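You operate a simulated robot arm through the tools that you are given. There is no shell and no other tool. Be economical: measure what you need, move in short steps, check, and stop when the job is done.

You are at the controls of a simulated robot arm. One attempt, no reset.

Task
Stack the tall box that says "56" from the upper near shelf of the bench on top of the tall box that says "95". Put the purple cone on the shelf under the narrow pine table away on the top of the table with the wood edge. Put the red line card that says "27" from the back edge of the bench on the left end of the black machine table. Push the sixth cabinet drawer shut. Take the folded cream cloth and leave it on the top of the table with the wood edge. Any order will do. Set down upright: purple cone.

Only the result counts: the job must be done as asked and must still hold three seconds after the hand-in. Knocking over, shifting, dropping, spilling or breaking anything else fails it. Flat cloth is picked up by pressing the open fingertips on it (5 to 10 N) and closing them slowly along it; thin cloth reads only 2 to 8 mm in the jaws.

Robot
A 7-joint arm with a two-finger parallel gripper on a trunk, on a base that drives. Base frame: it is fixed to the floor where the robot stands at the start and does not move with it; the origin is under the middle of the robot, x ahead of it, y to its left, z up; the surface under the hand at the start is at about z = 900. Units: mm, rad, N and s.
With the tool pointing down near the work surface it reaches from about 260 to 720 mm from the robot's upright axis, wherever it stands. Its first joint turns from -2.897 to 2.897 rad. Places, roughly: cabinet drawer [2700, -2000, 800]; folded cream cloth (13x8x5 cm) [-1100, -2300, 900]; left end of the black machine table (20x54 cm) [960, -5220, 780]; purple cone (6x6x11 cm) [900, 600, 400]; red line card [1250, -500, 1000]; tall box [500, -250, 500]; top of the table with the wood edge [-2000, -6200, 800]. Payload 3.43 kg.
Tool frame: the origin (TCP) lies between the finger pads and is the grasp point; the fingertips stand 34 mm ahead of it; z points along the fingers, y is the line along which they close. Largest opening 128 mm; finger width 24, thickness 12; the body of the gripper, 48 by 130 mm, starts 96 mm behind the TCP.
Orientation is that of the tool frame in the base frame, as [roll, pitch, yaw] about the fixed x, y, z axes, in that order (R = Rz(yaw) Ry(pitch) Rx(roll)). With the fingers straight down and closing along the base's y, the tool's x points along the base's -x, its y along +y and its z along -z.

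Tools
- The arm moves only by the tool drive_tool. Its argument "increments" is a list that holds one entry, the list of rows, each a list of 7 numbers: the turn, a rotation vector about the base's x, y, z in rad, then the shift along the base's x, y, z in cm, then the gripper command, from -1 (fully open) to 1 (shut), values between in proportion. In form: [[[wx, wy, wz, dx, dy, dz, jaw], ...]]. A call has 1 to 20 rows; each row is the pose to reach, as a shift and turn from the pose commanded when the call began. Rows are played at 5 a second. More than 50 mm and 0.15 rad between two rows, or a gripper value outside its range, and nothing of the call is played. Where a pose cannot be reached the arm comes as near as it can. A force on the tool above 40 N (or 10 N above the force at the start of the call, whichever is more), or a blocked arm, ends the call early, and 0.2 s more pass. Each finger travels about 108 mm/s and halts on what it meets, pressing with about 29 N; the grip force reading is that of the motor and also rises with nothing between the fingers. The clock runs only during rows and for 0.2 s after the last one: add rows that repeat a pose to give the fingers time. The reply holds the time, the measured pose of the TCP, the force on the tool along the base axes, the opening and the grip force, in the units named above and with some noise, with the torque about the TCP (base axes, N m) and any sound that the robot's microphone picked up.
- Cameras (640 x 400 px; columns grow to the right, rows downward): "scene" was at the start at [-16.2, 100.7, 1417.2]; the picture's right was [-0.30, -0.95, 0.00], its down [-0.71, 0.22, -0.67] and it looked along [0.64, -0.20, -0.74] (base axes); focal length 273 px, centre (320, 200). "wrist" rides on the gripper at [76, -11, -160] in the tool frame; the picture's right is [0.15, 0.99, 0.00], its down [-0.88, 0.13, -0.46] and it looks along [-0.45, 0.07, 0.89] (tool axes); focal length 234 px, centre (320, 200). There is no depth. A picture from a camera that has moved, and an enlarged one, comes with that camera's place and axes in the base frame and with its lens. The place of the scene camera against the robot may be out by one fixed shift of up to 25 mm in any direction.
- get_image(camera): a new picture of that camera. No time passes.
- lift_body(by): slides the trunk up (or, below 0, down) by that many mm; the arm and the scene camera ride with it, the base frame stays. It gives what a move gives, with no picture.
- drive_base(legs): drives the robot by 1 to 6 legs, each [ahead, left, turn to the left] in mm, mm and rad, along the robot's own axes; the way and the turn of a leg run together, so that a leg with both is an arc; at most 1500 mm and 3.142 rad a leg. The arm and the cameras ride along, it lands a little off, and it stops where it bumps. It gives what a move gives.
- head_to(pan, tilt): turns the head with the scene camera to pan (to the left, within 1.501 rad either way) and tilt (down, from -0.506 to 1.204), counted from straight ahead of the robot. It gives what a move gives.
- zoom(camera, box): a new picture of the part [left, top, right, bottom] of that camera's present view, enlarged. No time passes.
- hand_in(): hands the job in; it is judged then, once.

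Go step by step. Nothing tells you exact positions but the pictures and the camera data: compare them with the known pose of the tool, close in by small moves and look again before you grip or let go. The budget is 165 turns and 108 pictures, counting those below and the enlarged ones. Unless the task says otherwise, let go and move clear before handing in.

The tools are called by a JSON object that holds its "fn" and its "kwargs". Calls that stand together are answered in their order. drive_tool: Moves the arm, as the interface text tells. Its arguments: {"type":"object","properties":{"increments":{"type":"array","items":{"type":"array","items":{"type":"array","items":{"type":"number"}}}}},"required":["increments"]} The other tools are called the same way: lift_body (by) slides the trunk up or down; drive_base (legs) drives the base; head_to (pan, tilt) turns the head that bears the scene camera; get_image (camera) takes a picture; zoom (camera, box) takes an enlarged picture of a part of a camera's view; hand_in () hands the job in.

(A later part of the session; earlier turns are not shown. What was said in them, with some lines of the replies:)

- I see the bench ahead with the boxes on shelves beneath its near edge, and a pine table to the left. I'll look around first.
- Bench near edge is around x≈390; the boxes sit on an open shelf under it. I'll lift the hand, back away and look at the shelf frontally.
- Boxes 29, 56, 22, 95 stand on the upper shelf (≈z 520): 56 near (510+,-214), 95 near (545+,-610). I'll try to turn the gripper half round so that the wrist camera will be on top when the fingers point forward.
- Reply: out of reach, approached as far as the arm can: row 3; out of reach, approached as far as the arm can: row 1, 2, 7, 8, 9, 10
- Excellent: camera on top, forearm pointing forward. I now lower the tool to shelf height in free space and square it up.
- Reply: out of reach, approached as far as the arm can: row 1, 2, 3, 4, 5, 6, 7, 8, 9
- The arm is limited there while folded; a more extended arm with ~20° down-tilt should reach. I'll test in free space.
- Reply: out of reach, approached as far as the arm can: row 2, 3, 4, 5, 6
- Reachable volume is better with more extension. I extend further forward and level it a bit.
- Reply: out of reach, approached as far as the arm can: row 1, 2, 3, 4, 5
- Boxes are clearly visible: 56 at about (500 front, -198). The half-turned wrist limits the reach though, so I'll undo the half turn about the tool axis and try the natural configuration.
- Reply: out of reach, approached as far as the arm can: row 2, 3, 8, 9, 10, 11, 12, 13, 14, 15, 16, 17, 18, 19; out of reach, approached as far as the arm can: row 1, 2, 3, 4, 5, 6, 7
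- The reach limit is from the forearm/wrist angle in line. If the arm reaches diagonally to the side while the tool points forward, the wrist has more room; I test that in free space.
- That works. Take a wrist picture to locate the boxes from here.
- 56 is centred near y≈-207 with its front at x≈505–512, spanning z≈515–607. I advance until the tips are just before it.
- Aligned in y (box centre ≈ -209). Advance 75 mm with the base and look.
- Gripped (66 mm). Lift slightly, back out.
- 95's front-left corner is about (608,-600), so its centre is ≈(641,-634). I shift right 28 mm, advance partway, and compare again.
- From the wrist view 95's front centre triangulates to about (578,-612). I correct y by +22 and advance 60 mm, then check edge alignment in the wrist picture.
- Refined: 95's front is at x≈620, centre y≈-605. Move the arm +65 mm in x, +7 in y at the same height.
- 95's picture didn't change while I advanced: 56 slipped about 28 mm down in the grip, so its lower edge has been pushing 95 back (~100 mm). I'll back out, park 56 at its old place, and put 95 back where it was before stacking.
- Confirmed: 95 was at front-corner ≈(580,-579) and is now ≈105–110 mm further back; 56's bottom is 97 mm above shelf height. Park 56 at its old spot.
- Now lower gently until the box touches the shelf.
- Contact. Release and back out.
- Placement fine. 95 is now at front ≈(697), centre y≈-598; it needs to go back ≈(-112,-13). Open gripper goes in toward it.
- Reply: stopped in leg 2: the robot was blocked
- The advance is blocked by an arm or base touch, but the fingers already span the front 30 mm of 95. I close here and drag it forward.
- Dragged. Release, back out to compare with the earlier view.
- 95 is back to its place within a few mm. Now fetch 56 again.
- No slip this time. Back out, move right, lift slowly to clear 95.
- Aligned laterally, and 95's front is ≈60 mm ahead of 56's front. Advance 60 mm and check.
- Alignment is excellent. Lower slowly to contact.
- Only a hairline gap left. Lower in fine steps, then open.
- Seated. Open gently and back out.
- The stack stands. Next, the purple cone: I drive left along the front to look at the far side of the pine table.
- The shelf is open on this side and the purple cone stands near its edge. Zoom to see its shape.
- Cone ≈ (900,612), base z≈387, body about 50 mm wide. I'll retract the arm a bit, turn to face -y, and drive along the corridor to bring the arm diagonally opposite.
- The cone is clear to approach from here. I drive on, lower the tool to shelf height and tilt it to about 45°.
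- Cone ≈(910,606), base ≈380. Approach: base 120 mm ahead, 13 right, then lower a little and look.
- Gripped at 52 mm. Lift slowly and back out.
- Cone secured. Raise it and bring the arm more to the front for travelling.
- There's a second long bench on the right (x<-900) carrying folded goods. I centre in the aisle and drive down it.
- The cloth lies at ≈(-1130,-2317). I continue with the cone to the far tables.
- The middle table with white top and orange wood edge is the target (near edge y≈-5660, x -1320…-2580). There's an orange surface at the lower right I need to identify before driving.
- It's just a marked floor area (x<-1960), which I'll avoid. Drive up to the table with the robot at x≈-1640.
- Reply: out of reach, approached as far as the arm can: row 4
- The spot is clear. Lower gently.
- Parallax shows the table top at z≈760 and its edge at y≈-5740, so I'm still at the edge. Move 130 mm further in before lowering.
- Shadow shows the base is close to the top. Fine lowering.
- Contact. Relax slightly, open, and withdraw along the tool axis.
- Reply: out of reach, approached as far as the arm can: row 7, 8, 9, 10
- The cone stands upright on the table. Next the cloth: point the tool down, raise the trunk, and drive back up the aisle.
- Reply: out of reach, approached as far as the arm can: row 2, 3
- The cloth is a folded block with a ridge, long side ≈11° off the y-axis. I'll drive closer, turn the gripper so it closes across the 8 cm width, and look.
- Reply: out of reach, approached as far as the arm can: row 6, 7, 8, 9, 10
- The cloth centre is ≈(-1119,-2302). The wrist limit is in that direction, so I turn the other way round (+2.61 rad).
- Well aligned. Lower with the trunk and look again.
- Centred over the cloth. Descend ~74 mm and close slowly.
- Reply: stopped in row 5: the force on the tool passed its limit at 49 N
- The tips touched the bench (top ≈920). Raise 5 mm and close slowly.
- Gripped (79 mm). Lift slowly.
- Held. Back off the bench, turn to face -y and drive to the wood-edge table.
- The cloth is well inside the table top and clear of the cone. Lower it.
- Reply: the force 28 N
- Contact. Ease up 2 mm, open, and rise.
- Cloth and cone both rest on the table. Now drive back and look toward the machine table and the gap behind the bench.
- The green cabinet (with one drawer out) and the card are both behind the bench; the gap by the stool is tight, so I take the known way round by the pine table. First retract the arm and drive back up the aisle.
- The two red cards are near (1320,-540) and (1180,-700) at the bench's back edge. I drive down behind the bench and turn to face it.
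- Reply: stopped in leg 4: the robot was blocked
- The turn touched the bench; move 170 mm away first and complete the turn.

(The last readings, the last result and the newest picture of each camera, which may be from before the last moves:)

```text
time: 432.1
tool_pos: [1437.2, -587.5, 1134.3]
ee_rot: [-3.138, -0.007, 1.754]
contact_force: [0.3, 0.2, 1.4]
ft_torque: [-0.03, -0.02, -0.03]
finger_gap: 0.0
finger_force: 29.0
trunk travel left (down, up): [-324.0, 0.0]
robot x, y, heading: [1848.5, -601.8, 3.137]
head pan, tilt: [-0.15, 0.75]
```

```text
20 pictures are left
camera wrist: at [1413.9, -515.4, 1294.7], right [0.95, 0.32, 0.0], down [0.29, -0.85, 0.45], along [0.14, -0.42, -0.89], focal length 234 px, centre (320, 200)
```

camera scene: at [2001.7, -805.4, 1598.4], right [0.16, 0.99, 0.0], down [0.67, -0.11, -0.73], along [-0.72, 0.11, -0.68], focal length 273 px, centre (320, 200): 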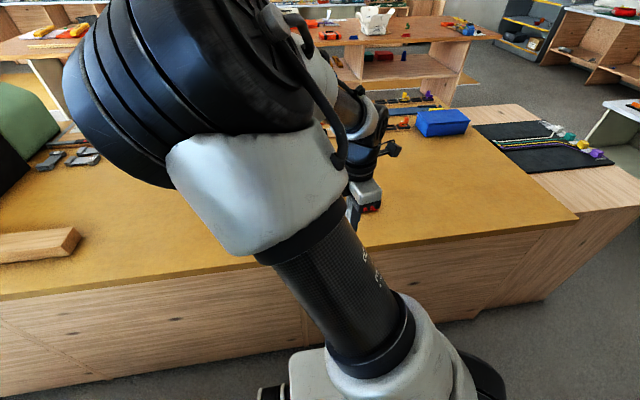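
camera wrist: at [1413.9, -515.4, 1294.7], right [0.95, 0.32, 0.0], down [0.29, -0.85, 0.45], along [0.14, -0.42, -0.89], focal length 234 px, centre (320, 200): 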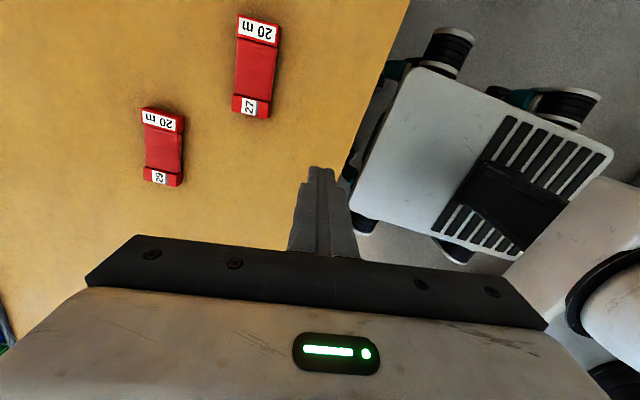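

The right card reads 27; its centre is ≈(1321,-525). Move over it, open the gripper and lower with the trunk.

{"fn": "drive_tool", "kwargs": {"increments": [[[0, 0, -0.03, -3, 1.5, 0, 0.5], [0, 0, -0.06, -6, 3, 0, 0], [0, 0, -0.09, -9, 4.5, 0, -0.3], [0, 0, -0.095, -11.6, 6.2, 0, -0.5], [0, 0, -0.095, -11.6, 6.2, 0, -0.5]]]}}

{"fn": "lift_body", "kwargs": {"by": -130}}

{"fn": "get_image", "kwargs": {"camera": "wrist"}}

```text
time: 433.3
tool_pos: [1321.0, -525.0, 1136.8]
ee_rot: [-3.14, -0.01, 1.66]
contact_force: [-0.7, 0.0, -0.4]
ft_torque: [0.02, 0.0, 0.0]
finger_gap: 95.9
finger_force: 0.1
trunk travel left (down, up): [-324.0, 0.0]
robot x, y, heading: [1846.2, -603.9, 3.134]
head pan, tilt: [-0.15, 0.75]
```

```text
time: 434.9
tool_pos: [1321.6, -525.9, 1005.9]
ee_rot: [-3.14, -0.009, 1.66]
contact_force: [-0.7, -0.7, 0.4]
ft_torque: [-0.03, 0.01, 0.0]
finger_gap: 95.9
finger_force: 0.1
trunk travel left (down, up): [-194.0, 130.0]
robot x, y, heading: [1848.1, -601.7, 3.135]
head pan, tilt: [-0.15, 0.75]
```

```text
19 pictures are left
camera wrist: at [1304.4, -451.7, 1166.7], right [0.97, 0.23, 0.0], down [0.21, -0.87, 0.45], along [0.1, -0.44, -0.89], focal length 234 px, centre (320, 200)
```

wrist: 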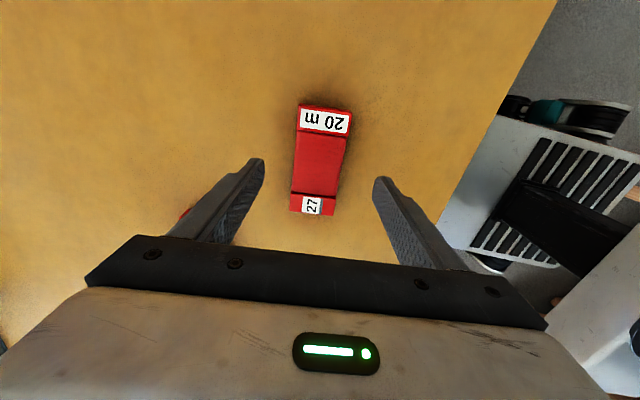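

{"fn": "drive_tool", "kwargs": {"increments": [[[0, 0, 0, 0, 0, -2, -0.5], [0, 0, 0, 0, 0, -4, -0.5], [0, 0, 0, 0, 0, -5.4, -0.5], [0, 0, 0, 0, 0, -6, -0.5], [0, 0, 0, 0, 0, -6.3, -0.5], [0, 0, 0, 0, 0, -6.5, -0.5], [0, 0, 0, 0, 0, -6.5, -0.5]]]}}

{"fn": "get_image", "kwargs": {"camera": "wrist"}}

```text
time: 436.5
tool_pos: [1321.7, -524.6, 941.6]
ee_rot: [-3.14, -0.009, 1.66]
contact_force: [0.6, -0.4, 0.4]
ft_torque: [0.01, 0.03, -0.01]
finger_gap: 95.9
finger_force: 0.1
trunk travel left (down, up): [-194.0, 130.0]
robot x, y, heading: [1844.4, -595.9, 3.134]
head pan, tilt: [-0.15, 0.75]
```

```text
18 pictures are left
camera wrist: at [1304.5, -452.1, 1101.6], right [0.97, 0.23, 0.0], down [0.21, -0.87, 0.45], along [0.1, -0.43, -0.89], focal length 234 px, centre (320, 200)
```

wrist: 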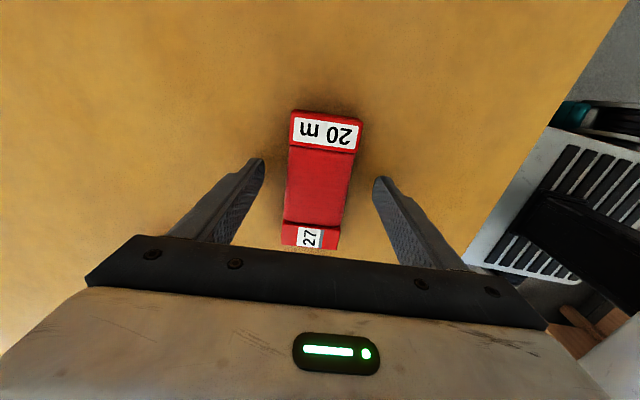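

{"fn": "drive_tool", "kwargs": {"increments": [[[0, 0, 0, 0, 0, -0.2, -0.5], [0, 0, 0, 0, 0, -0.4, -0.5], [0, 0, 0, 0, 0, -0.5, -0.5]]]}}

```text
time: 437.3
tool_pos: [1321.6, -526.4, 935.4]
ee_rot: [-3.14, -0.012, 1.659]
contact_force: [-0.1, 0.2, -0.5]
ft_torque: [0.02, -0.04, 0.01]
finger_gap: 96.1
finger_force: 0.0
trunk travel left (down, up): [-194.0, 130.0]
robot x, y, heading: [1848.6, -599.2, 3.138]
head pan, tilt: [-0.15, 0.75]
```

Now close slowly.

{"fn": "drive_tool", "kwargs": {"increments": [[[0, 0, 0, 0, 0, 0, -0.2], [0, 0, 0, 0, 0, 0, 0.1], [0, 0, 0, 0, 0, 0, 0.3], [0, 0, 0, 0, 0, 0, 0.5], [0, 0, 0, 0, 0, 0, 1], [0, 0, 0, 0, 0, 0, 1], [0, 0, 0, 0, 0, 0, 1]]]}}

{"fn": "drive_tool", "kwargs": {"increments": [[[0, 0, 0, 0, 0, 0.3, 1], [0, 0, 0, 0, 0, 0.6, 1], [0, 0, 0, 0, 0, 1, 1], [0, 0, 0, 0, 0, 1.5, 1], [0, 0, 0, 0, 0, 2, 1], [0, 0, 0, 0, 0, 3, 1], [0, 0, 0, 0, 0, 5, 1]]]}}

{"fn": "lift_body", "kwargs": {"by": 130}}

{"fn": "get_image", "kwargs": {"camera": "wrist"}}

```text
time: 438.9
tool_pos: [1320.3, -524.5, 935.7]
ee_rot: [-3.14, -0.009, 1.66]
contact_force: [-0.4, 0.3, 1.5]
ft_torque: [-0.02, 0.0, -0.02]
finger_gap: 53.2
finger_force: 28.9
trunk travel left (down, up): [-194.0, 130.0]
robot x, y, heading: [1846.2, -603.6, 3.14]
head pan, tilt: [-0.15, 0.75]
```

```text
time: 440.5
tool_pos: [1322.2, -525.2, 986.2]
ee_rot: [-3.14, -0.008, 1.659]
contact_force: [0.0, 0.9, -1.4]
ft_torque: [0.01, -0.04, 0.01]
finger_gap: 53.0
finger_force: 28.9
trunk travel left (down, up): [-194.0, 130.0]
robot x, y, heading: [1847.8, -602.0, 3.136]
head pan, tilt: [-0.15, 0.75]
```

```text
time: 442.0
tool_pos: [1321.5, -525.6, 1116.5]
ee_rot: [-3.139, -0.007, 1.66]
contact_force: [0.5, 0.7, -2.3]
ft_torque: [0.0, 0.01, -0.01]
finger_gap: 53.0
finger_force: 29.2
trunk travel left (down, up): [-324.0, 0.0]
robot x, y, heading: [1848.8, -600.6, 3.14]
head pan, tilt: [-0.15, 0.75]
```

```text
17 pictures are left
camera wrist: at [1304.4, -452.2, 1277.3], right [0.97, 0.23, 0.0], down [0.21, -0.87, 0.45], along [0.1, -0.44, -0.89], focal length 234 px, centre (320, 200)
```

wrist: 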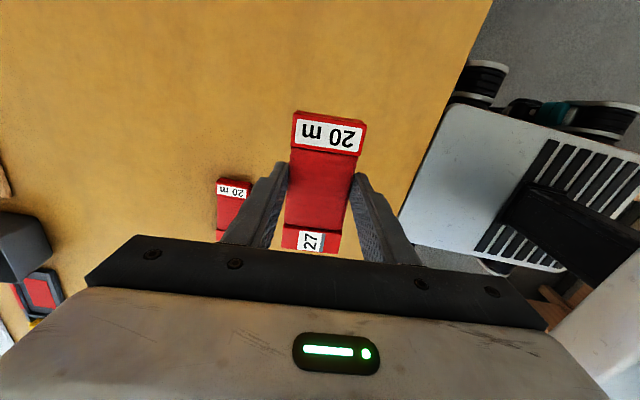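

Card 27 is held. The way down behind the bench to the operator's side of the machine table looks open, so I carry it there: back off, face -y, drive down and look.

{"fn": "drive_base", "kwargs": {"legs": [[-140, 0, 0], [0, 0, 1.571], [1400, 0, 0], [900, 0, 0]]}}

{"fn": "head_to", "kwargs": {"pan": -0.25, "tilt": 0.5}}

{"fn": "get_image", "kwargs": {"camera": "scene"}}

```text
time: 458.3
tool_pos: [1799.5, -3426.4, 1116.1]
ee_rot: [-3.14, -0.009, -3.088]
contact_force: [-0.3, -0.2, -0.7]
ft_torque: [0.01, -0.01, -0.02]
finger_gap: 53.0
finger_force: 28.9
trunk travel left (down, up): [-324.0, 0.0]
robot x, y, heading: [1890.7, -2901.3, -1.613]
head pan, tilt: [-0.15, 0.75]
stopped in leg 4: the robot was blocked; the commanded pose is now the measured one
```

```text
time: 459.1
tool_pos: [1799.1, -3426.1, 1116.4]
ee_rot: [-3.139, -0.009, -3.09]
contact_force: [0.3, -0.1, -0.6]
ft_torque: [0.01, 0.0, 0.01]
finger_gap: 52.7
finger_force: 29.2
trunk travel left (down, up): [-324.0, 0.0]
robot x, y, heading: [1892.7, -2900.0, -1.613]
head pan, tilt: [-0.25, 0.499]
```

```text
16 pictures are left
camera scene: at [2010.0, -2921.4, 1620.3], right [-0.96, 0.29, 0.0], down [0.14, 0.46, -0.88], along [-0.25, -0.84, -0.48], focal length 273 px, centre (320, 200)
```

scene: 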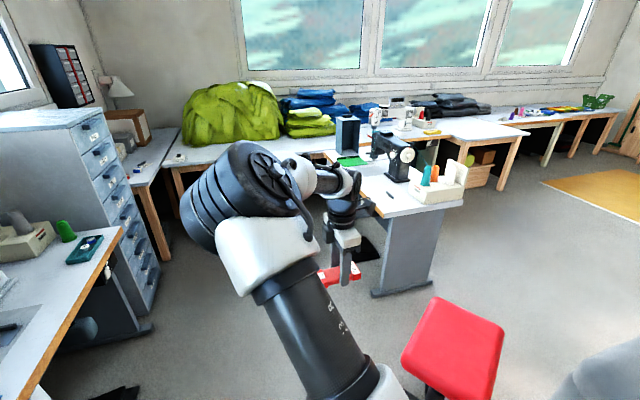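

Something low (probably near the stool) stopped me right at the end. I shift 200 mm left, away from the stool, and continue.

{"fn": "drive_base", "kwargs": {"legs": [[-40, 0, 0], [0, 220, 0], [0, 0, 0.042], [1200, 0, 0]]}}

{"fn": "head_to", "kwargs": {"pan": -0.5, "tilt": 0.55}}

{"fn": "get_image", "kwargs": {"camera": "scene"}}

```text
time: 468.3
tool_pos: [2047.9, -4596.1, 1117.1]
ee_rot: [-3.141, -0.007, -3.039]
contact_force: [1.0, 0.4, -1.1]
ft_torque: [-0.03, -0.01, -0.01]
finger_gap: 52.9
finger_force: 28.6
trunk travel left (down, up): [-324.0, 0.0]
robot x, y, heading: [2116.7, -4066.8, -1.564]
head pan, tilt: [-0.25, 0.499]
```

```text
time: 469.1
tool_pos: [2046.8, -4594.5, 1116.1]
ee_rot: [-3.14, -0.008, -3.041]
contact_force: [0.5, -0.7, -2.2]
ft_torque: [-0.03, 0.0, -0.01]
finger_gap: 53.0
finger_force: 28.8
trunk travel left (down, up): [-324.0, 0.0]
robot x, y, heading: [2117.4, -4070.2, -1.562]
head pan, tilt: [-0.499, 0.55]
```

```text
15 pictures are left
camera scene: at [2211.6, -4071.8, 1615.8], right [-0.88, 0.47, 0.0], down [0.25, 0.46, -0.85], along [-0.4, -0.75, -0.52], focal length 273 px, centre (320, 200)
```

scene: 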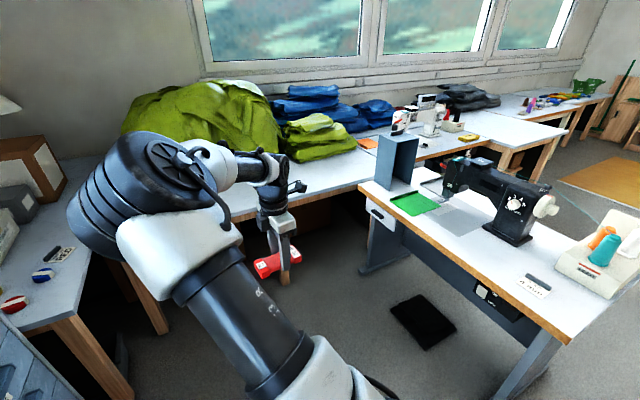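

{"fn": "zoom", "kwargs": {"camera": "scene", "box": [340, 120, 480, 220]}}

```text
4.00 times, centred on (410, 170) of scene
camera zoom: at [2211.6, -4071.8, 1615.8], right [-0.88, 0.47, 0.0], down [0.25, 0.46, -0.85], along [-0.4, -0.75, -0.52], focal length 1092 px, centre (-40, 320)
```

zoom: 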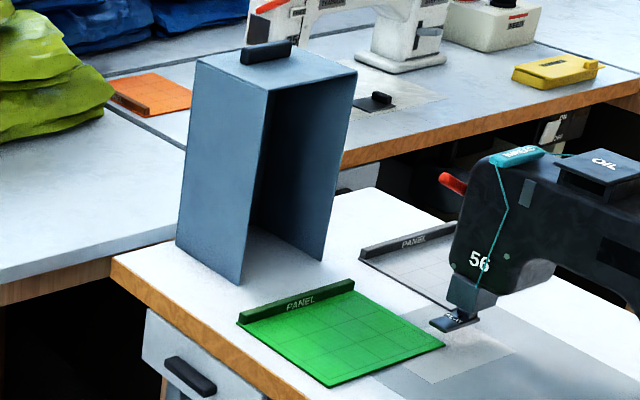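

The roomy free part of the left end (x≈650–950, y≈-5160…-5320) lies beyond the grey bin and is best reached from the other side (x<640). I take the known way round with the card: first back up behind the bench and past the pine table.

{"fn": "drive_base", "kwargs": {"legs": [[-1400, 0, 0], [-1400, 0, 0], [-1400, 0, 0], [-1150, 0, 0]]}}

```text
time: 494.9
tool_pos: [2018.1, 799.0, 1117.3]
ee_rot: [-3.139, -0.009, -3.043]
contact_force: [-0.5, -0.2, -0.7]
ft_torque: [0.0, -0.01, -0.02]
finger_gap: 53.1
finger_force: 29.2
trunk travel left (down, up): [-324.0, 0.0]
robot x, y, heading: [2089.5, 1329.3, -1.564]
head pan, tilt: [-0.499, 0.55]
```

{"fn": "drive_base", "kwargs": {"legs": [[60, 0, 0], [0, -1400, 0], [0, -960, 0], [1400, 0, 0], [1400, 0, 0]]}}

```text
time: 531.4
tool_pos: [-206.4, -2085.0, 1117.2]
ee_rot: [-3.14, -0.008, -3.0]
contact_force: [-0.6, 0.2, -0.2]
ft_torque: [0.0, 0.01, 0.02]
finger_gap: 53.5
finger_force: 28.7
trunk travel left (down, up): [-324.0, 0.0]
robot x, y, heading: [-156.6, -1555.7, -1.518]
head pan, tilt: [-0.499, 0.55]
```

{"fn": "drive_base", "kwargs": {"legs": [[0, -80, -0.053], [1400, 0, 0], [1000, 0, 0], [0, 0, 1.571], [0, -950, 0]]}}

{"fn": "head_to", "kwargs": {"pan": -0.3, "tilt": 0.6}}

{"fn": "get_image", "kwargs": {"camera": "scene"}}

```text
time: 557.0
tool_pos: [290.8, -4960.0, 1117.2]
ee_rot: [-3.14, -0.009, -1.464]
contact_force: [0.3, -0.7, 0.2]
ft_torque: [-0.01, 0.02, -0.05]
finger_gap: 53.2
finger_force: 28.7
trunk travel left (down, up): [-324.0, 0.0]
robot x, y, heading: [-232.3, -4892.5, 0.018]
head pan, tilt: [-0.499, 0.55]
```

```text
time: 557.8
tool_pos: [293.1, -4961.0, 1116.9]
ee_rot: [-3.14, -0.009, -1.465]
contact_force: [-0.4, -0.1, -0.2]
ft_torque: [0.0, 0.0, -0.01]
finger_gap: 53.0
finger_force: 29.4
trunk travel left (down, up): [-324.0, 0.0]
robot x, y, heading: [-236.6, -4897.3, 0.008]
head pan, tilt: [-0.3, 0.6]
```

```text
13 pictures are left
camera scene: at [-244.3, -4796.5, 1611.3], right [-0.29, -0.96, 0.0], down [-0.54, 0.16, -0.83], along [0.79, -0.24, -0.56], focal length 273 px, centre (320, 200)
```

scene: 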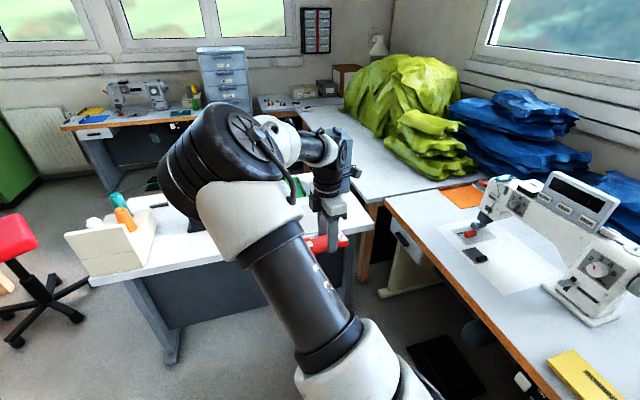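

From here the left end's free part is reachable. First swing the arm right 14 cm, then drive up.

{"fn": "drive_tool", "kwargs": {"increments": [[[0, 0, 0, 1, -3, 0, 1], [0, 0, 0, 2, -6, 0, 1], [0, 0, 0, 2.5, -9, 0, 1], [0, 0, 0, 2.5, -12, 0, 1], [0, 0, 0, 2.5, -14, 0, 1]]]}}

{"fn": "drive_base", "kwargs": {"legs": [[0, -125, -0.01], [460, 0, 0]]}}

{"fn": "get_image", "kwargs": {"camera": "wrist"}}

```text
time: 559.0
tool_pos: [316.8, -5100.6, 1116.1]
ee_rot: [-3.138, -0.011, -1.462]
contact_force: [-0.1, 0.5, -1.1]
ft_torque: [-0.02, -0.01, -0.02]
finger_gap: 52.9
finger_force: 28.9
trunk travel left (down, up): [-324.0, 0.0]
robot x, y, heading: [-236.1, -4896.3, 0.012]
head pan, tilt: [-0.3, 0.6]
```

```text
time: 561.0
tool_pos: [313.7, -5229.2, 1115.6]
ee_rot: [-3.14, -0.009, -1.478]
contact_force: [0.2, -0.1, -0.2]
ft_torque: [-0.03, 0.01, 0.01]
finger_gap: 53.1
finger_force: 29.0
trunk travel left (down, up): [-324.0, 0.0]
robot x, y, heading: [-237.8, -5019.0, -0.0]
head pan, tilt: [-0.3, 0.6]
stopped in leg 1: the robot was blocked; the commanded pose is now the measured one
```

```text
12 pictures are left
camera wrist: at [333.1, -5302.7, 1277.2], right [-0.97, -0.24, 0.0], down [-0.21, 0.87, 0.45], along [-0.11, 0.43, -0.89], focal length 234 px, centre (320, 200)
```

wrist: 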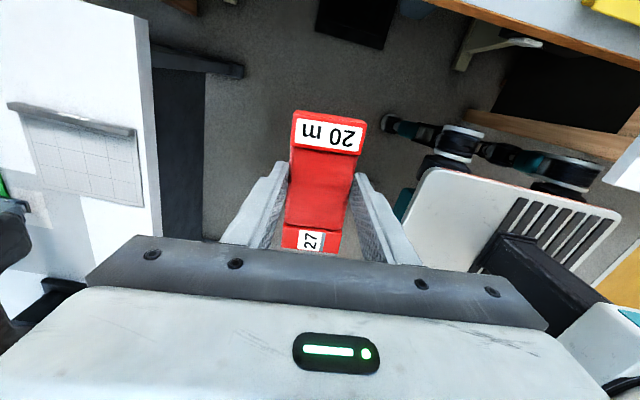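

Just touched something at the right side; move 15 mm left and then drive up. The free zone spans y -5135…-5325, x 670–950; target ≈(800,-5230).

{"fn": "drive_base", "kwargs": {"legs": [[0, 18, 0], [480, 0, 0]]}}

{"fn": "drive_tool", "kwargs": {"increments": [[[0, 0, 0, 0, -1, 0, 1], [0, 0, 0, 0, -2, 0, 1], [0, 0, 0, 0, -2, 0, 1]]]}}

{"fn": "lift_body", "kwargs": {"by": -180}}

{"fn": "get_image", "kwargs": {"camera": "wrist"}}

```text
time: 564.3
tool_pos: [791.0, -5219.2, 1117.7]
ee_rot: [3.141, -0.008, -1.486]
contact_force: [0.1, 0.1, -0.1]
ft_torque: [0.0, 0.0, -0.02]
finger_gap: 53.3
finger_force: 28.6
trunk travel left (down, up): [-324.0, 0.0]
robot x, y, heading: [239.7, -5000.0, -0.013]
head pan, tilt: [-0.3, 0.6]
```

```text
time: 565.1
tool_pos: [789.7, -5239.0, 1116.9]
ee_rot: [-3.14, -0.009, -1.487]
contact_force: [-0.3, -0.4, -1.1]
ft_torque: [-0.03, 0.01, 0.03]
finger_gap: 53.0
finger_force: 28.6
trunk travel left (down, up): [-324.0, 0.0]
robot x, y, heading: [242.3, -4999.3, -0.01]
head pan, tilt: [-0.3, 0.6]
```

```text
time: 567.1
tool_pos: [790.1, -5238.8, 936.7]
ee_rot: [-3.14, -0.008, -1.487]
contact_force: [-0.3, 1.0, -0.4]
ft_torque: [0.0, 0.01, 0.02]
finger_gap: 53.4
finger_force: 28.7
trunk travel left (down, up): [-144.0, 180.0]
robot x, y, heading: [243.1, -4998.7, -0.01]
head pan, tilt: [-0.3, 0.6]
```

```text
11 pictures are left
camera wrist: at [808.2, -5312.0, 1097.7], right [-0.97, -0.23, 0.0], down [-0.2, 0.87, 0.45], along [-0.1, 0.44, -0.89], focal length 234 px, centre (320, 200)
```

wrist: 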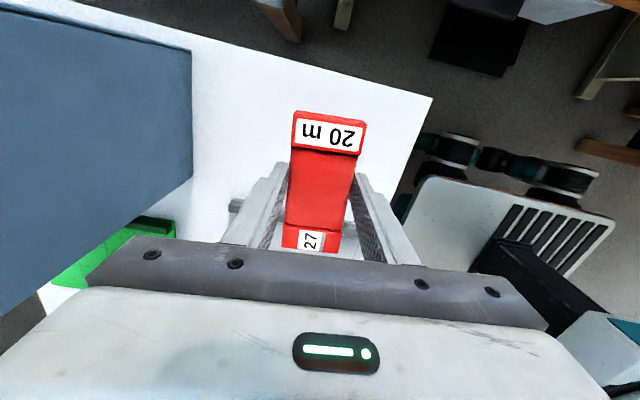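

Good free spot: bin face at x≈963, panel at y≈-5120, table end at -5329. Lower the card.

{"fn": "drive_tool", "kwargs": {"increments": [[[0, 0, 0, 0, 0, -2, 1], [0, 0, 0, 0, 0, -4, 1], [0, 0, 0, 0, 0, -6, 1], [0, 0, 0, 0, 0, -8, 1], [0, 0, 0, 0, 0, -9, 1], [0, 0, 0, 0, 0, -9.6, 1], [0, 0, 0, 0, 0, -10, 1]]]}}

{"fn": "get_image", "kwargs": {"camera": "wrist"}}

```text
time: 568.7
tool_pos: [789.6, -5239.1, 837.2]
ee_rot: [-3.14, -0.009, -1.489]
contact_force: [0.1, 0.3, -1.1]
ft_torque: [0.02, 0.03, 0.02]
finger_gap: 53.1
finger_force: 29.1
trunk travel left (down, up): [-144.0, 180.0]
robot x, y, heading: [240.9, -5002.2, -0.011]
head pan, tilt: [-0.3, 0.6]
```

```text
10 pictures are left
camera wrist: at [807.8, -5312.2, 997.4], right [-0.97, -0.23, 0.0], down [-0.2, 0.87, 0.45], along [-0.1, 0.44, -0.89], focal length 234 px, centre (320, 200)
```

wrist: 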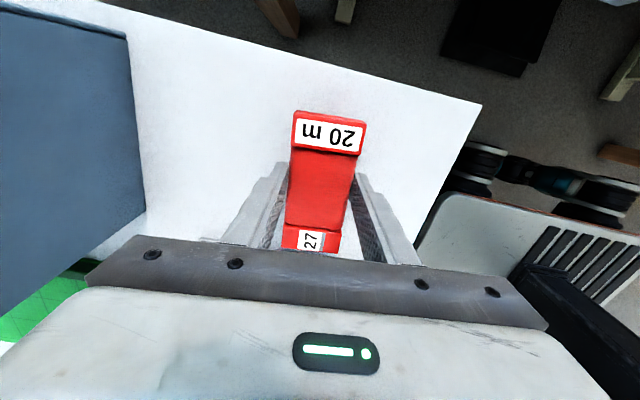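

{"fn": "drive_tool", "kwargs": {"increments": [[[0, 0, 0, 0, 0, -0.4, 1], [0, 0, 0, 0, 0, -0.8, 1], [0, 0, 0, 0, 0, -1.2, 1], [0, 0, 0, 0, 0, -1.5, 1], [0, 0, 0, 0, 0, -1.8, 1], [0, 0, 0, 0, 0, -2.1, 1]]]}}

```text
time: 570.1
tool_pos: [789.0, -5238.4, 816.5]
ee_rot: [-3.137, -0.008, -1.488]
contact_force: [-1.1, -0.2, 6.4]
ft_torque: [0.39, 0.23, 0.04]
finger_gap: 53.0
finger_force: 28.7
trunk travel left (down, up): [-144.0, 180.0]
robot x, y, heading: [244.0, -5001.7, -0.011]
head pan, tilt: [-0.3, 0.6]
```

Contact (+8 N). Open gently and rise.

{"fn": "drive_tool", "kwargs": {"increments": [[[0, 0, 0, 0, 0, 0, 0.5], [0, 0, 0, 0, 0, 0, 0.2], [0, 0, 0, 0, 0, 0, 0.0], [0, 0, 0, 0, 0, 0, -0.3], [0, 0, 0, 0, 0, 0, -0.3], [0, 0, 0, 0, 0, 3, -0.3], [0, 0, 0, 0, 0, 7, -0.3], [0, 0, 0, 0, 0, 11, -0.3]]]}}

{"fn": "lift_body", "kwargs": {"by": 180}}

{"fn": "get_image", "kwargs": {"camera": "wrist"}}

```text
time: 571.9
tool_pos: [789.5, -5238.0, 926.1]
ee_rot: [-3.141, -0.008, -1.486]
contact_force: [0.2, 0.6, 0.6]
ft_torque: [0.02, -0.01, 0.02]
finger_gap: 83.2
finger_force: 0.0
trunk travel left (down, up): [-144.0, 180.0]
robot x, y, heading: [243.9, -5002.5, -0.01]
head pan, tilt: [-0.3, 0.6]
```

```text
time: 573.9
tool_pos: [788.7, -5237.3, 1106.2]
ee_rot: [-3.14, -0.008, -1.488]
contact_force: [0.5, 0.4, -0.4]
ft_torque: [-0.01, -0.03, -0.01]
finger_gap: 83.0
finger_force: 0.1
trunk travel left (down, up): [-324.0, 0.0]
robot x, y, heading: [247.1, -5002.0, -0.008]
head pan, tilt: [-0.3, 0.6]
```

```text
9 pictures are left
camera wrist: at [806.4, -5310.3, 1266.0], right [-0.97, -0.23, 0.0], down [-0.2, 0.87, 0.45], along [-0.1, 0.44, -0.89], focal length 234 px, centre (320, 200)
```

wrist: 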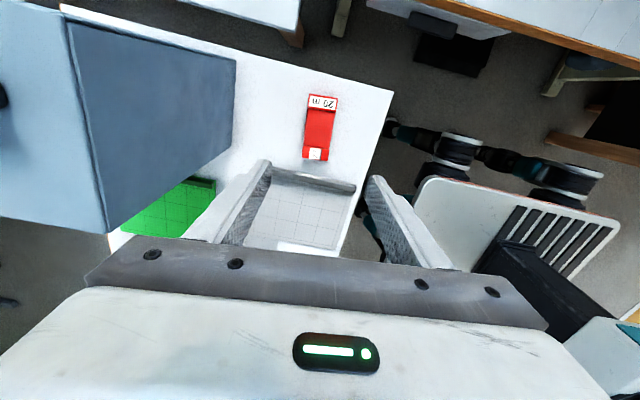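

The card lies on the left end. Last: the drawer. Back off, then re-orient the tool to point forward (natural roll, ~20° down), fingers shut.

{"fn": "drive_base", "kwargs": {"legs": [[-480, 20, 0], [0, 950, 0]]}}

{"fn": "drive_tool", "kwargs": {"increments": [[[0, 0, -0.14, 0, 0, 0, 0], [0, 0, -0.28, 0, 0, 0, 0.5], [0, 0, -0.42, 0, 0, 0, 1], [0, 0, -0.56, 0, 0, 0, 1], [0, 0, -0.7, 0, 0, 0, 1], [0, 0, -0.84, 0, 0, 0, 1], [0, 0, -0.98, 0, 0, 0, 1], [0, 0, -1.12, 0, 0, 0, 1], [0, 0, -1.26, 0, 0, 0, 1], [0, 0, -1.4, 0, 0, 0, 1], [0, 0, -1.54, 0, 0, 0, 1], [0, 0, -1.65, 0, 0, 0, 1]]]}}

{"fn": "drive_tool", "kwargs": {"increments": [[[0, -0.13, 0, 0, 0, -1, 1], [0, -0.26, 0, 0, 0, -2, 1], [0, -0.39, 0, 0, 0, -3, 1], [0, -0.52, 0, 0, 0, -4, 1], [0, -0.65, 0, 0, 0, -5, 1], [0, -0.78, 0, 0, -1, -6, 1], [0, -0.91, 0, 0, -2, -7, 1], [0, -1.04, 0, 0, -3, -8, 1], [0, -1.17, 0, 0, -4, -9, 1], [0, -1.25, 0, 0, -5, -10, 1], [0, -1.25, 0, 0, -5, -10, 1]]]}}

```text
time: 585.9
tool_pos: [324.8, -4265.9, 1105.4]
ee_rot: [-3.139, -0.009, -1.505]
contact_force: [0.2, 0.0, 0.1]
ft_torque: [-0.03, -0.02, 0.0]
finger_gap: 83.2
finger_force: 0.0
trunk travel left (down, up): [-324.0, 0.0]
robot x, y, heading: [-218.7, -4021.4, -0.029]
head pan, tilt: [-0.3, 0.6]
```

```text
time: 588.5
tool_pos: [323.7, -4267.6, 1105.1]
ee_rot: [-3.14, -0.007, 3.126]
contact_force: [-0.1, 0.4, 0.4]
ft_torque: [-0.01, 0.0, -0.03]
finger_gap: 0.2
finger_force: 29.5
trunk travel left (down, up): [-324.0, 0.0]
robot x, y, heading: [-218.2, -4022.2, -0.03]
head pan, tilt: [-0.3, 0.6]
```

```text
time: 590.9
tool_pos: [324.4, -4317.2, 1004.8]
ee_rot: [3.107, 1.243, 3.103]
contact_force: [0.2, -0.8, 0.1]
ft_torque: [0.01, 0.0, 0.0]
finger_gap: 0.0
finger_force: 28.5
trunk travel left (down, up): [-324.0, 0.0]
robot x, y, heading: [-216.8, -4022.6, -0.029]
head pan, tilt: [-0.3, 0.6]
```

{"fn": "drive_base", "kwargs": {"legs": [[-80, 0, 0.03], [0, 1400, 0], [0, 1400, 0], [0, 1400, 0], [0, 1130, 0]]}}

```text
time: 610.5
tool_pos: [264.4, -2470.9, 1008.0]
ee_rot: [-3.129, 1.244, 3.12]
contact_force: [0.3, -0.1, -0.7]
ft_torque: [0.01, -0.01, -0.01]
finger_gap: 0.1
finger_force: 29.2
trunk travel left (down, up): [-324.0, 0.0]
robot x, y, heading: [-277.2, -2164.0, -0.019]
head pan, tilt: [-0.3, 0.6]
stopped in leg 3: the force on the tool passed its limit at 50 N (the readings are from after the stop); the commanded pose is now the measured one
```

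Something touched the tool. Look.

{"fn": "head_to", "kwargs": {"pan": -0.3, "tilt": 0.5}}

{"fn": "get_image", "kwargs": {"camera": "scene"}}

```text
time: 611.1
tool_pos: [264.3, -2471.3, 1007.4]
ee_rot: [-3.131, 1.243, 3.124]
contact_force: [-0.5, -0.2, -0.1]
ft_torque: [-0.04, 0.0, 0.02]
finger_gap: 0.0
finger_force: 29.1
trunk travel left (down, up): [-324.0, 0.0]
robot x, y, heading: [-277.1, -2167.2, -0.026]
head pan, tilt: [-0.3, 0.499]
```

```text
8 pictures are left
camera scene: at [-278.0, -2067.0, 1620.3], right [-0.32, -0.95, 0.0], down [-0.45, 0.15, -0.88], along [0.83, -0.28, -0.48], focal length 273 px, centre (320, 200)
```

scene: 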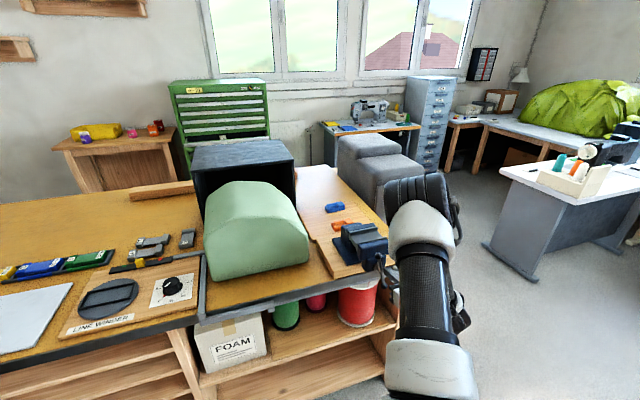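

The closed gripper met the vise handle at the bench corner. I back away (right, then back 160 mm) and continue with more clearance.

{"fn": "drive_base", "kwargs": {"legs": [[0, -50, 0.02], [-170, 0, 0], [0, 1400, 0], [0, 1400, 0], [0, 700, 0]]}}

{"fn": "zoom", "kwargs": {"camera": "scene", "box": [0, 0, 640, 400]}}

```text
time: 647.1
tool_pos: [167.0, 1026.9, 1008.0]
ee_rot: [-3.13, 1.243, 3.117]
contact_force: [0.4, 0.4, 0.3]
ft_torque: [-0.05, -0.01, 0.03]
finger_gap: 0.0
finger_force: 29.1
trunk travel left (down, up): [-324.0, 0.0]
robot x, y, heading: [-373.5, 1334.4, -0.03]
head pan, tilt: [-0.3, 0.499]
```

```text
1.00 times, centred on (320, 200) of scene (not enlarged: the box is as wide or as high as the picture)
camera zoom: at [-374.0, 1433.3, 1620.4], right [-0.32, -0.95, 0.0], down [-0.45, 0.15, -0.88], along [0.83, -0.28, -0.48], focal length 273 px, centre (320, 200)
```

zoom: 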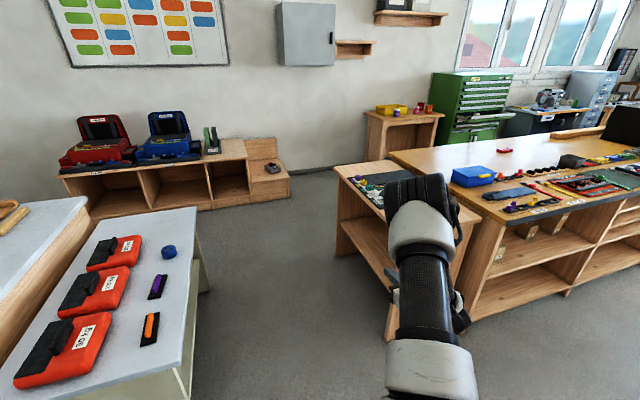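

{"fn": "drive_base", "kwargs": {"legs": [[0, -110, 0.03], [1400, 0, 0], [810, 0, 0], [0, -1250, 0], [0, -1100, 0]]}}

{"fn": "head_to", "kwargs": {"pan": -0.35, "tilt": 0.6}}

{"fn": "get_image", "kwargs": {"camera": "scene"}}

```text
time: 681.5
tool_pos: [2375.5, -1417.4, 1007.2]
ee_rot: [-3.129, 1.244, -3.133]
contact_force: [-1.1, -0.2, -0.1]
ft_torque: [0.01, -0.03, -0.02]
finger_gap: 0.0
finger_force: 29.3
trunk travel left (down, up): [-324.0, 0.0]
robot x, y, heading: [1823.7, -1125.2, 0.007]
head pan, tilt: [-0.3, 0.499]
```

```text
time: 682.2
tool_pos: [2374.3, -1417.3, 1007.8]
ee_rot: [-3.129, 1.243, -3.133]
contact_force: [-0.3, -0.3, -0.3]
ft_torque: [0.01, -0.03, 0.01]
finger_gap: 0.0
finger_force: 29.3
trunk travel left (down, up): [-324.0, 0.0]
robot x, y, heading: [1825.8, -1122.4, 0.006]
head pan, tilt: [-0.351, 0.6]
```

```text
6 pictures are left
camera scene: at [1816.1, -1032.0, 1611.3], right [-0.34, -0.94, 0.0], down [-0.53, 0.19, -0.83], along [0.78, -0.28, -0.56], focal length 273 px, centre (320, 200)
```

scene: 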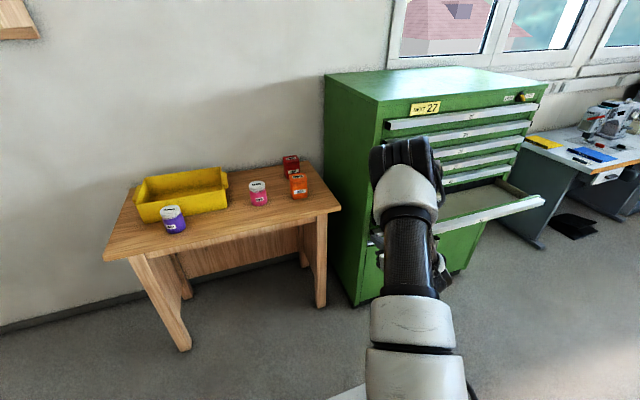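

The sixth drawer is out: front ≈x 2530, z≈790, spanning y≈-1690…-2540. I move in front of its middle, lower to z≈795 and check.

{"fn": "drive_base", "kwargs": {"legs": [[0, -690, 0]]}}

{"fn": "lift_body", "kwargs": {"by": -212}}

{"fn": "get_image", "kwargs": {"camera": "wrist"}}

```text
time: 689.3
tool_pos: [2374.5, -2116.5, 1007.4]
ee_rot: [-3.131, 1.243, -3.14]
contact_force: [0.2, -0.1, -0.5]
ft_torque: [-0.01, 0.01, 0.0]
finger_gap: 0.1
finger_force: 28.9
trunk travel left (down, up): [-324.0, 0.0]
robot x, y, heading: [1827.2, -1824.6, -0.0]
head pan, tilt: [-0.351, 0.6]
```

```text
time: 691.6
tool_pos: [2374.4, -2118.1, 795.8]
ee_rot: [-3.129, 1.242, -3.138]
contact_force: [-0.2, 0.6, -0.6]
ft_torque: [0.0, 0.01, -0.01]
finger_gap: 0.0
finger_force: 29.4
trunk travel left (down, up): [-112.0, 212.0]
robot x, y, heading: [1828.9, -1821.1, 0.006]
head pan, tilt: [-0.351, 0.6]
```

```text
5 pictures are left
camera wrist: at [2200.0, -2127.1, 776.0], right [-0.04, 0.99, -0.14], down [-0.15, 0.14, 0.98], along [0.99, 0.06, 0.14], focal length 234 px, centre (320, 200)
```

wrist: 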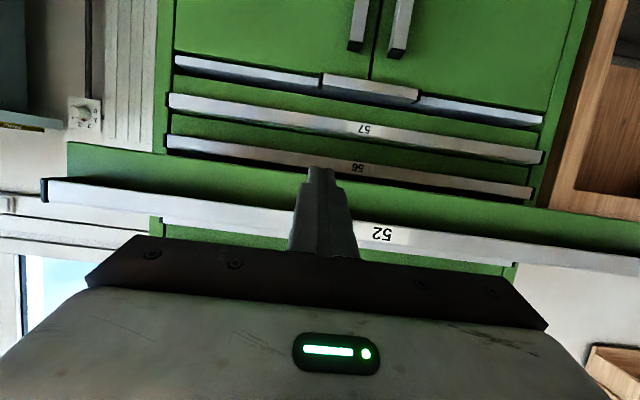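

The open drawer (label 52) has a handle bar at z≈854. Raise the tool 7 cm so the fingertips meet the bar, approach, and look.

{"fn": "lift_body", "kwargs": {"by": 70}}

{"fn": "drive_base", "kwargs": {"legs": [[85, 0, 0]]}}

{"fn": "get_image", "kwargs": {"camera": "wrist"}}

```text
time: 692.7
tool_pos: [2374.8, -2117.1, 865.8]
ee_rot: [-3.132, 1.244, -3.14]
contact_force: [0.2, 0.0, 1.0]
ft_torque: [-0.03, -0.01, 0.0]
finger_gap: 0.0
finger_force: 28.5
trunk travel left (down, up): [-182.0, 142.0]
robot x, y, heading: [1825.4, -1824.4, 0.005]
head pan, tilt: [-0.351, 0.6]
```

```text
time: 693.8
tool_pos: [2460.2, -2119.5, 865.3]
ee_rot: [-3.129, 1.243, -3.141]
contact_force: [-0.9, -0.3, 0.6]
ft_torque: [0.02, 0.0, 0.01]
finger_gap: 0.1
finger_force: 28.9
trunk travel left (down, up): [-182.0, 142.0]
robot x, y, heading: [1914.8, -1824.0, -0.005]
head pan, tilt: [-0.351, 0.6]
```

```text
4 pictures are left
camera wrist: at [2284.1, -2128.0, 846.0], right [-0.04, 0.99, -0.14], down [-0.15, 0.14, 0.98], along [0.99, 0.06, 0.14], focal length 234 px, centre (320, 200)
```

wrist: 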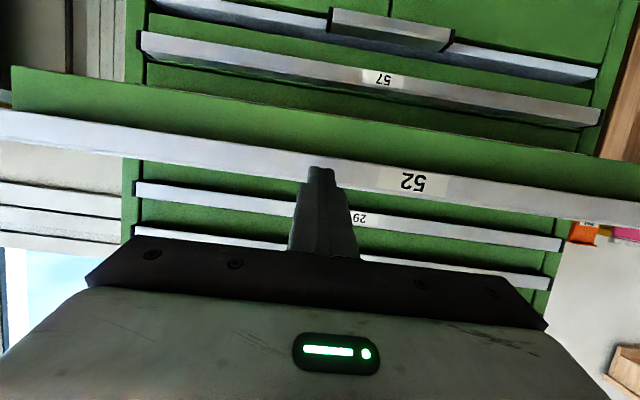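

The tips are lined up with the handle bar. Push forward in steps.

{"fn": "drive_base", "kwargs": {"legs": [[120, 0, 0]]}}

{"fn": "drive_base", "kwargs": {"legs": [[100, 0, 0]]}}

```text
time: 695.0
tool_pos: [2577.8, -2119.7, 865.2]
ee_rot: [-3.13, 1.243, -3.142]
contact_force: [-0.7, -0.5, 0.3]
ft_torque: [0.02, 0.01, -0.01]
finger_gap: 0.0
finger_force: 28.5
trunk travel left (down, up): [-182.0, 142.0]
robot x, y, heading: [2028.5, -1824.3, -0.004]
head pan, tilt: [-0.351, 0.6]
```

```text
time: 696.2
tool_pos: [2668.9, -2119.5, 864.2]
ee_rot: [-3.133, 1.242, 3.139]
contact_force: [-1.7, -0.3, -0.7]
ft_torque: [0.0, -0.02, 0.01]
finger_gap: 0.0
finger_force: 29.2
trunk travel left (down, up): [-182.0, 142.0]
robot x, y, heading: [2123.8, -1819.8, -0.004]
head pan, tilt: [-0.351, 0.6]
stopped in leg 1: the force on the tool passed its limit at 59 N (the readings are from after the stop); the commanded pose is now the measured one
```

{"fn": "get_image", "kwargs": {"camera": "wrist"}}

```text
3 pictures are left
camera wrist: at [2493.1, -2128.7, 845.6], right [-0.04, 0.99, -0.14], down [-0.14, 0.13, 0.98], along [0.99, 0.06, 0.14], focal length 234 px, centre (320, 200)
```

wrist: 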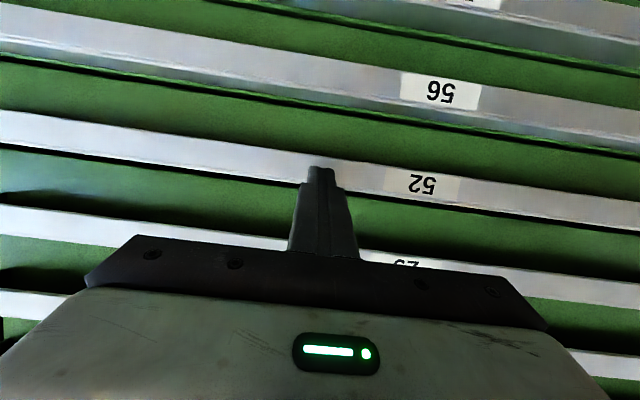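

The drawer front is now flush with its neighbours. One more gentle nudge to be sure it is fully home.

{"fn": "drive_tool", "kwargs": {"increments": [[[0, 0, 0, 0.3, 0, 0, 1], [0, 0, 0, 0.6, 0, 0, 1], [0, 0, 0, 0.9, 0, 0, 1], [0, 0, 0, 1.2, 0, 0, 1], [0, 0, 0, 1.5, 0, 0, 1]]]}}

```text
time: 696.9
tool_pos: [2668.7, -2119.8, 865.3]
ee_rot: [-3.138, 1.237, 3.133]
contact_force: [-18.0, 6.2, 12.7]
ft_torque: [0.04, -0.44, 0.35]
finger_gap: 0.1
finger_force: 29.0
trunk travel left (down, up): [-182.0, 142.0]
robot x, y, heading: [2127.3, -1821.8, -0.003]
head pan, tilt: [-0.351, 0.6]
stopped in row 3: the force on the tool passed its limit at 44 N (the readings are from after the stop); the commanded pose is now the measured one
```

It doesn't move under 44 N: fully shut. Back away and take a last look from the side.

{"fn": "drive_base", "kwargs": {"legs": [[-280, 0, 0], [0, 700, 0]]}}

{"fn": "get_image", "kwargs": {"camera": "scene"}}

```text
time: 705.6
tool_pos: [2393.8, -1404.7, 863.1]
ee_rot: [-3.141, 1.234, -3.135]
contact_force: [0.4, 0.2, -0.6]
ft_torque: [0.02, 0.0, 0.02]
finger_gap: 0.0
finger_force: 28.9
trunk travel left (down, up): [-182.0, 142.0]
robot x, y, heading: [1844.6, -1118.4, 0.011]
head pan, tilt: [-0.351, 0.6]
```

```text
2 pictures are left
camera scene: at [1833.7, -1023.7, 1469.3], right [-0.33, -0.94, 0.0], down [-0.53, 0.19, -0.83], along [0.78, -0.27, -0.56], focal length 273 px, centre (320, 200)
```

scene: 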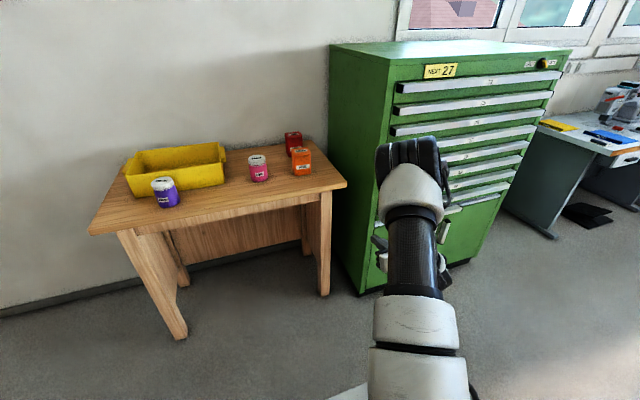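

The drawer is shut and flush with the others, the card, cone and cloth are in place, the boxes are stacked, and the hand is clear. I'm handing in.

{"fn": "hand_in", "kwargs": {}}

```text
The job is handed in.
```

I finished all five parts of the job and handed it in, but some things were touched or moved along the way. I did not re-photograph the earlier placements just before handing in.

| Part | Result |
|---|---|
| Box "56" | Standing on top of "95" on the shelf |
| Purple cone | Upright on the table with the wood edge |
| Cream cloth | On the same table, beside the cone |
| Card "27" | On the left end of the black machine table |
| Sixth drawer | Shut and flush with the others |

- **Box "95" moved:** On the first try, "56" pushed "95" back about 10 cm. I dragged "95" back to within about 5 mm of where it started, then stacked "56" on it.
- **Vise touched:** While I drove past the bench corner, the closed gripper hit what looked like the vise handle with about 50 N. In the picture afterwards it looked in place.
- **Base bumps:** The base was blocked several times, against the bench, near the stool, beside the sewing table next to the machine table, and once at the shelf front (there it may have been the arm). I saw nothing move, but I didn't check each spot closely.
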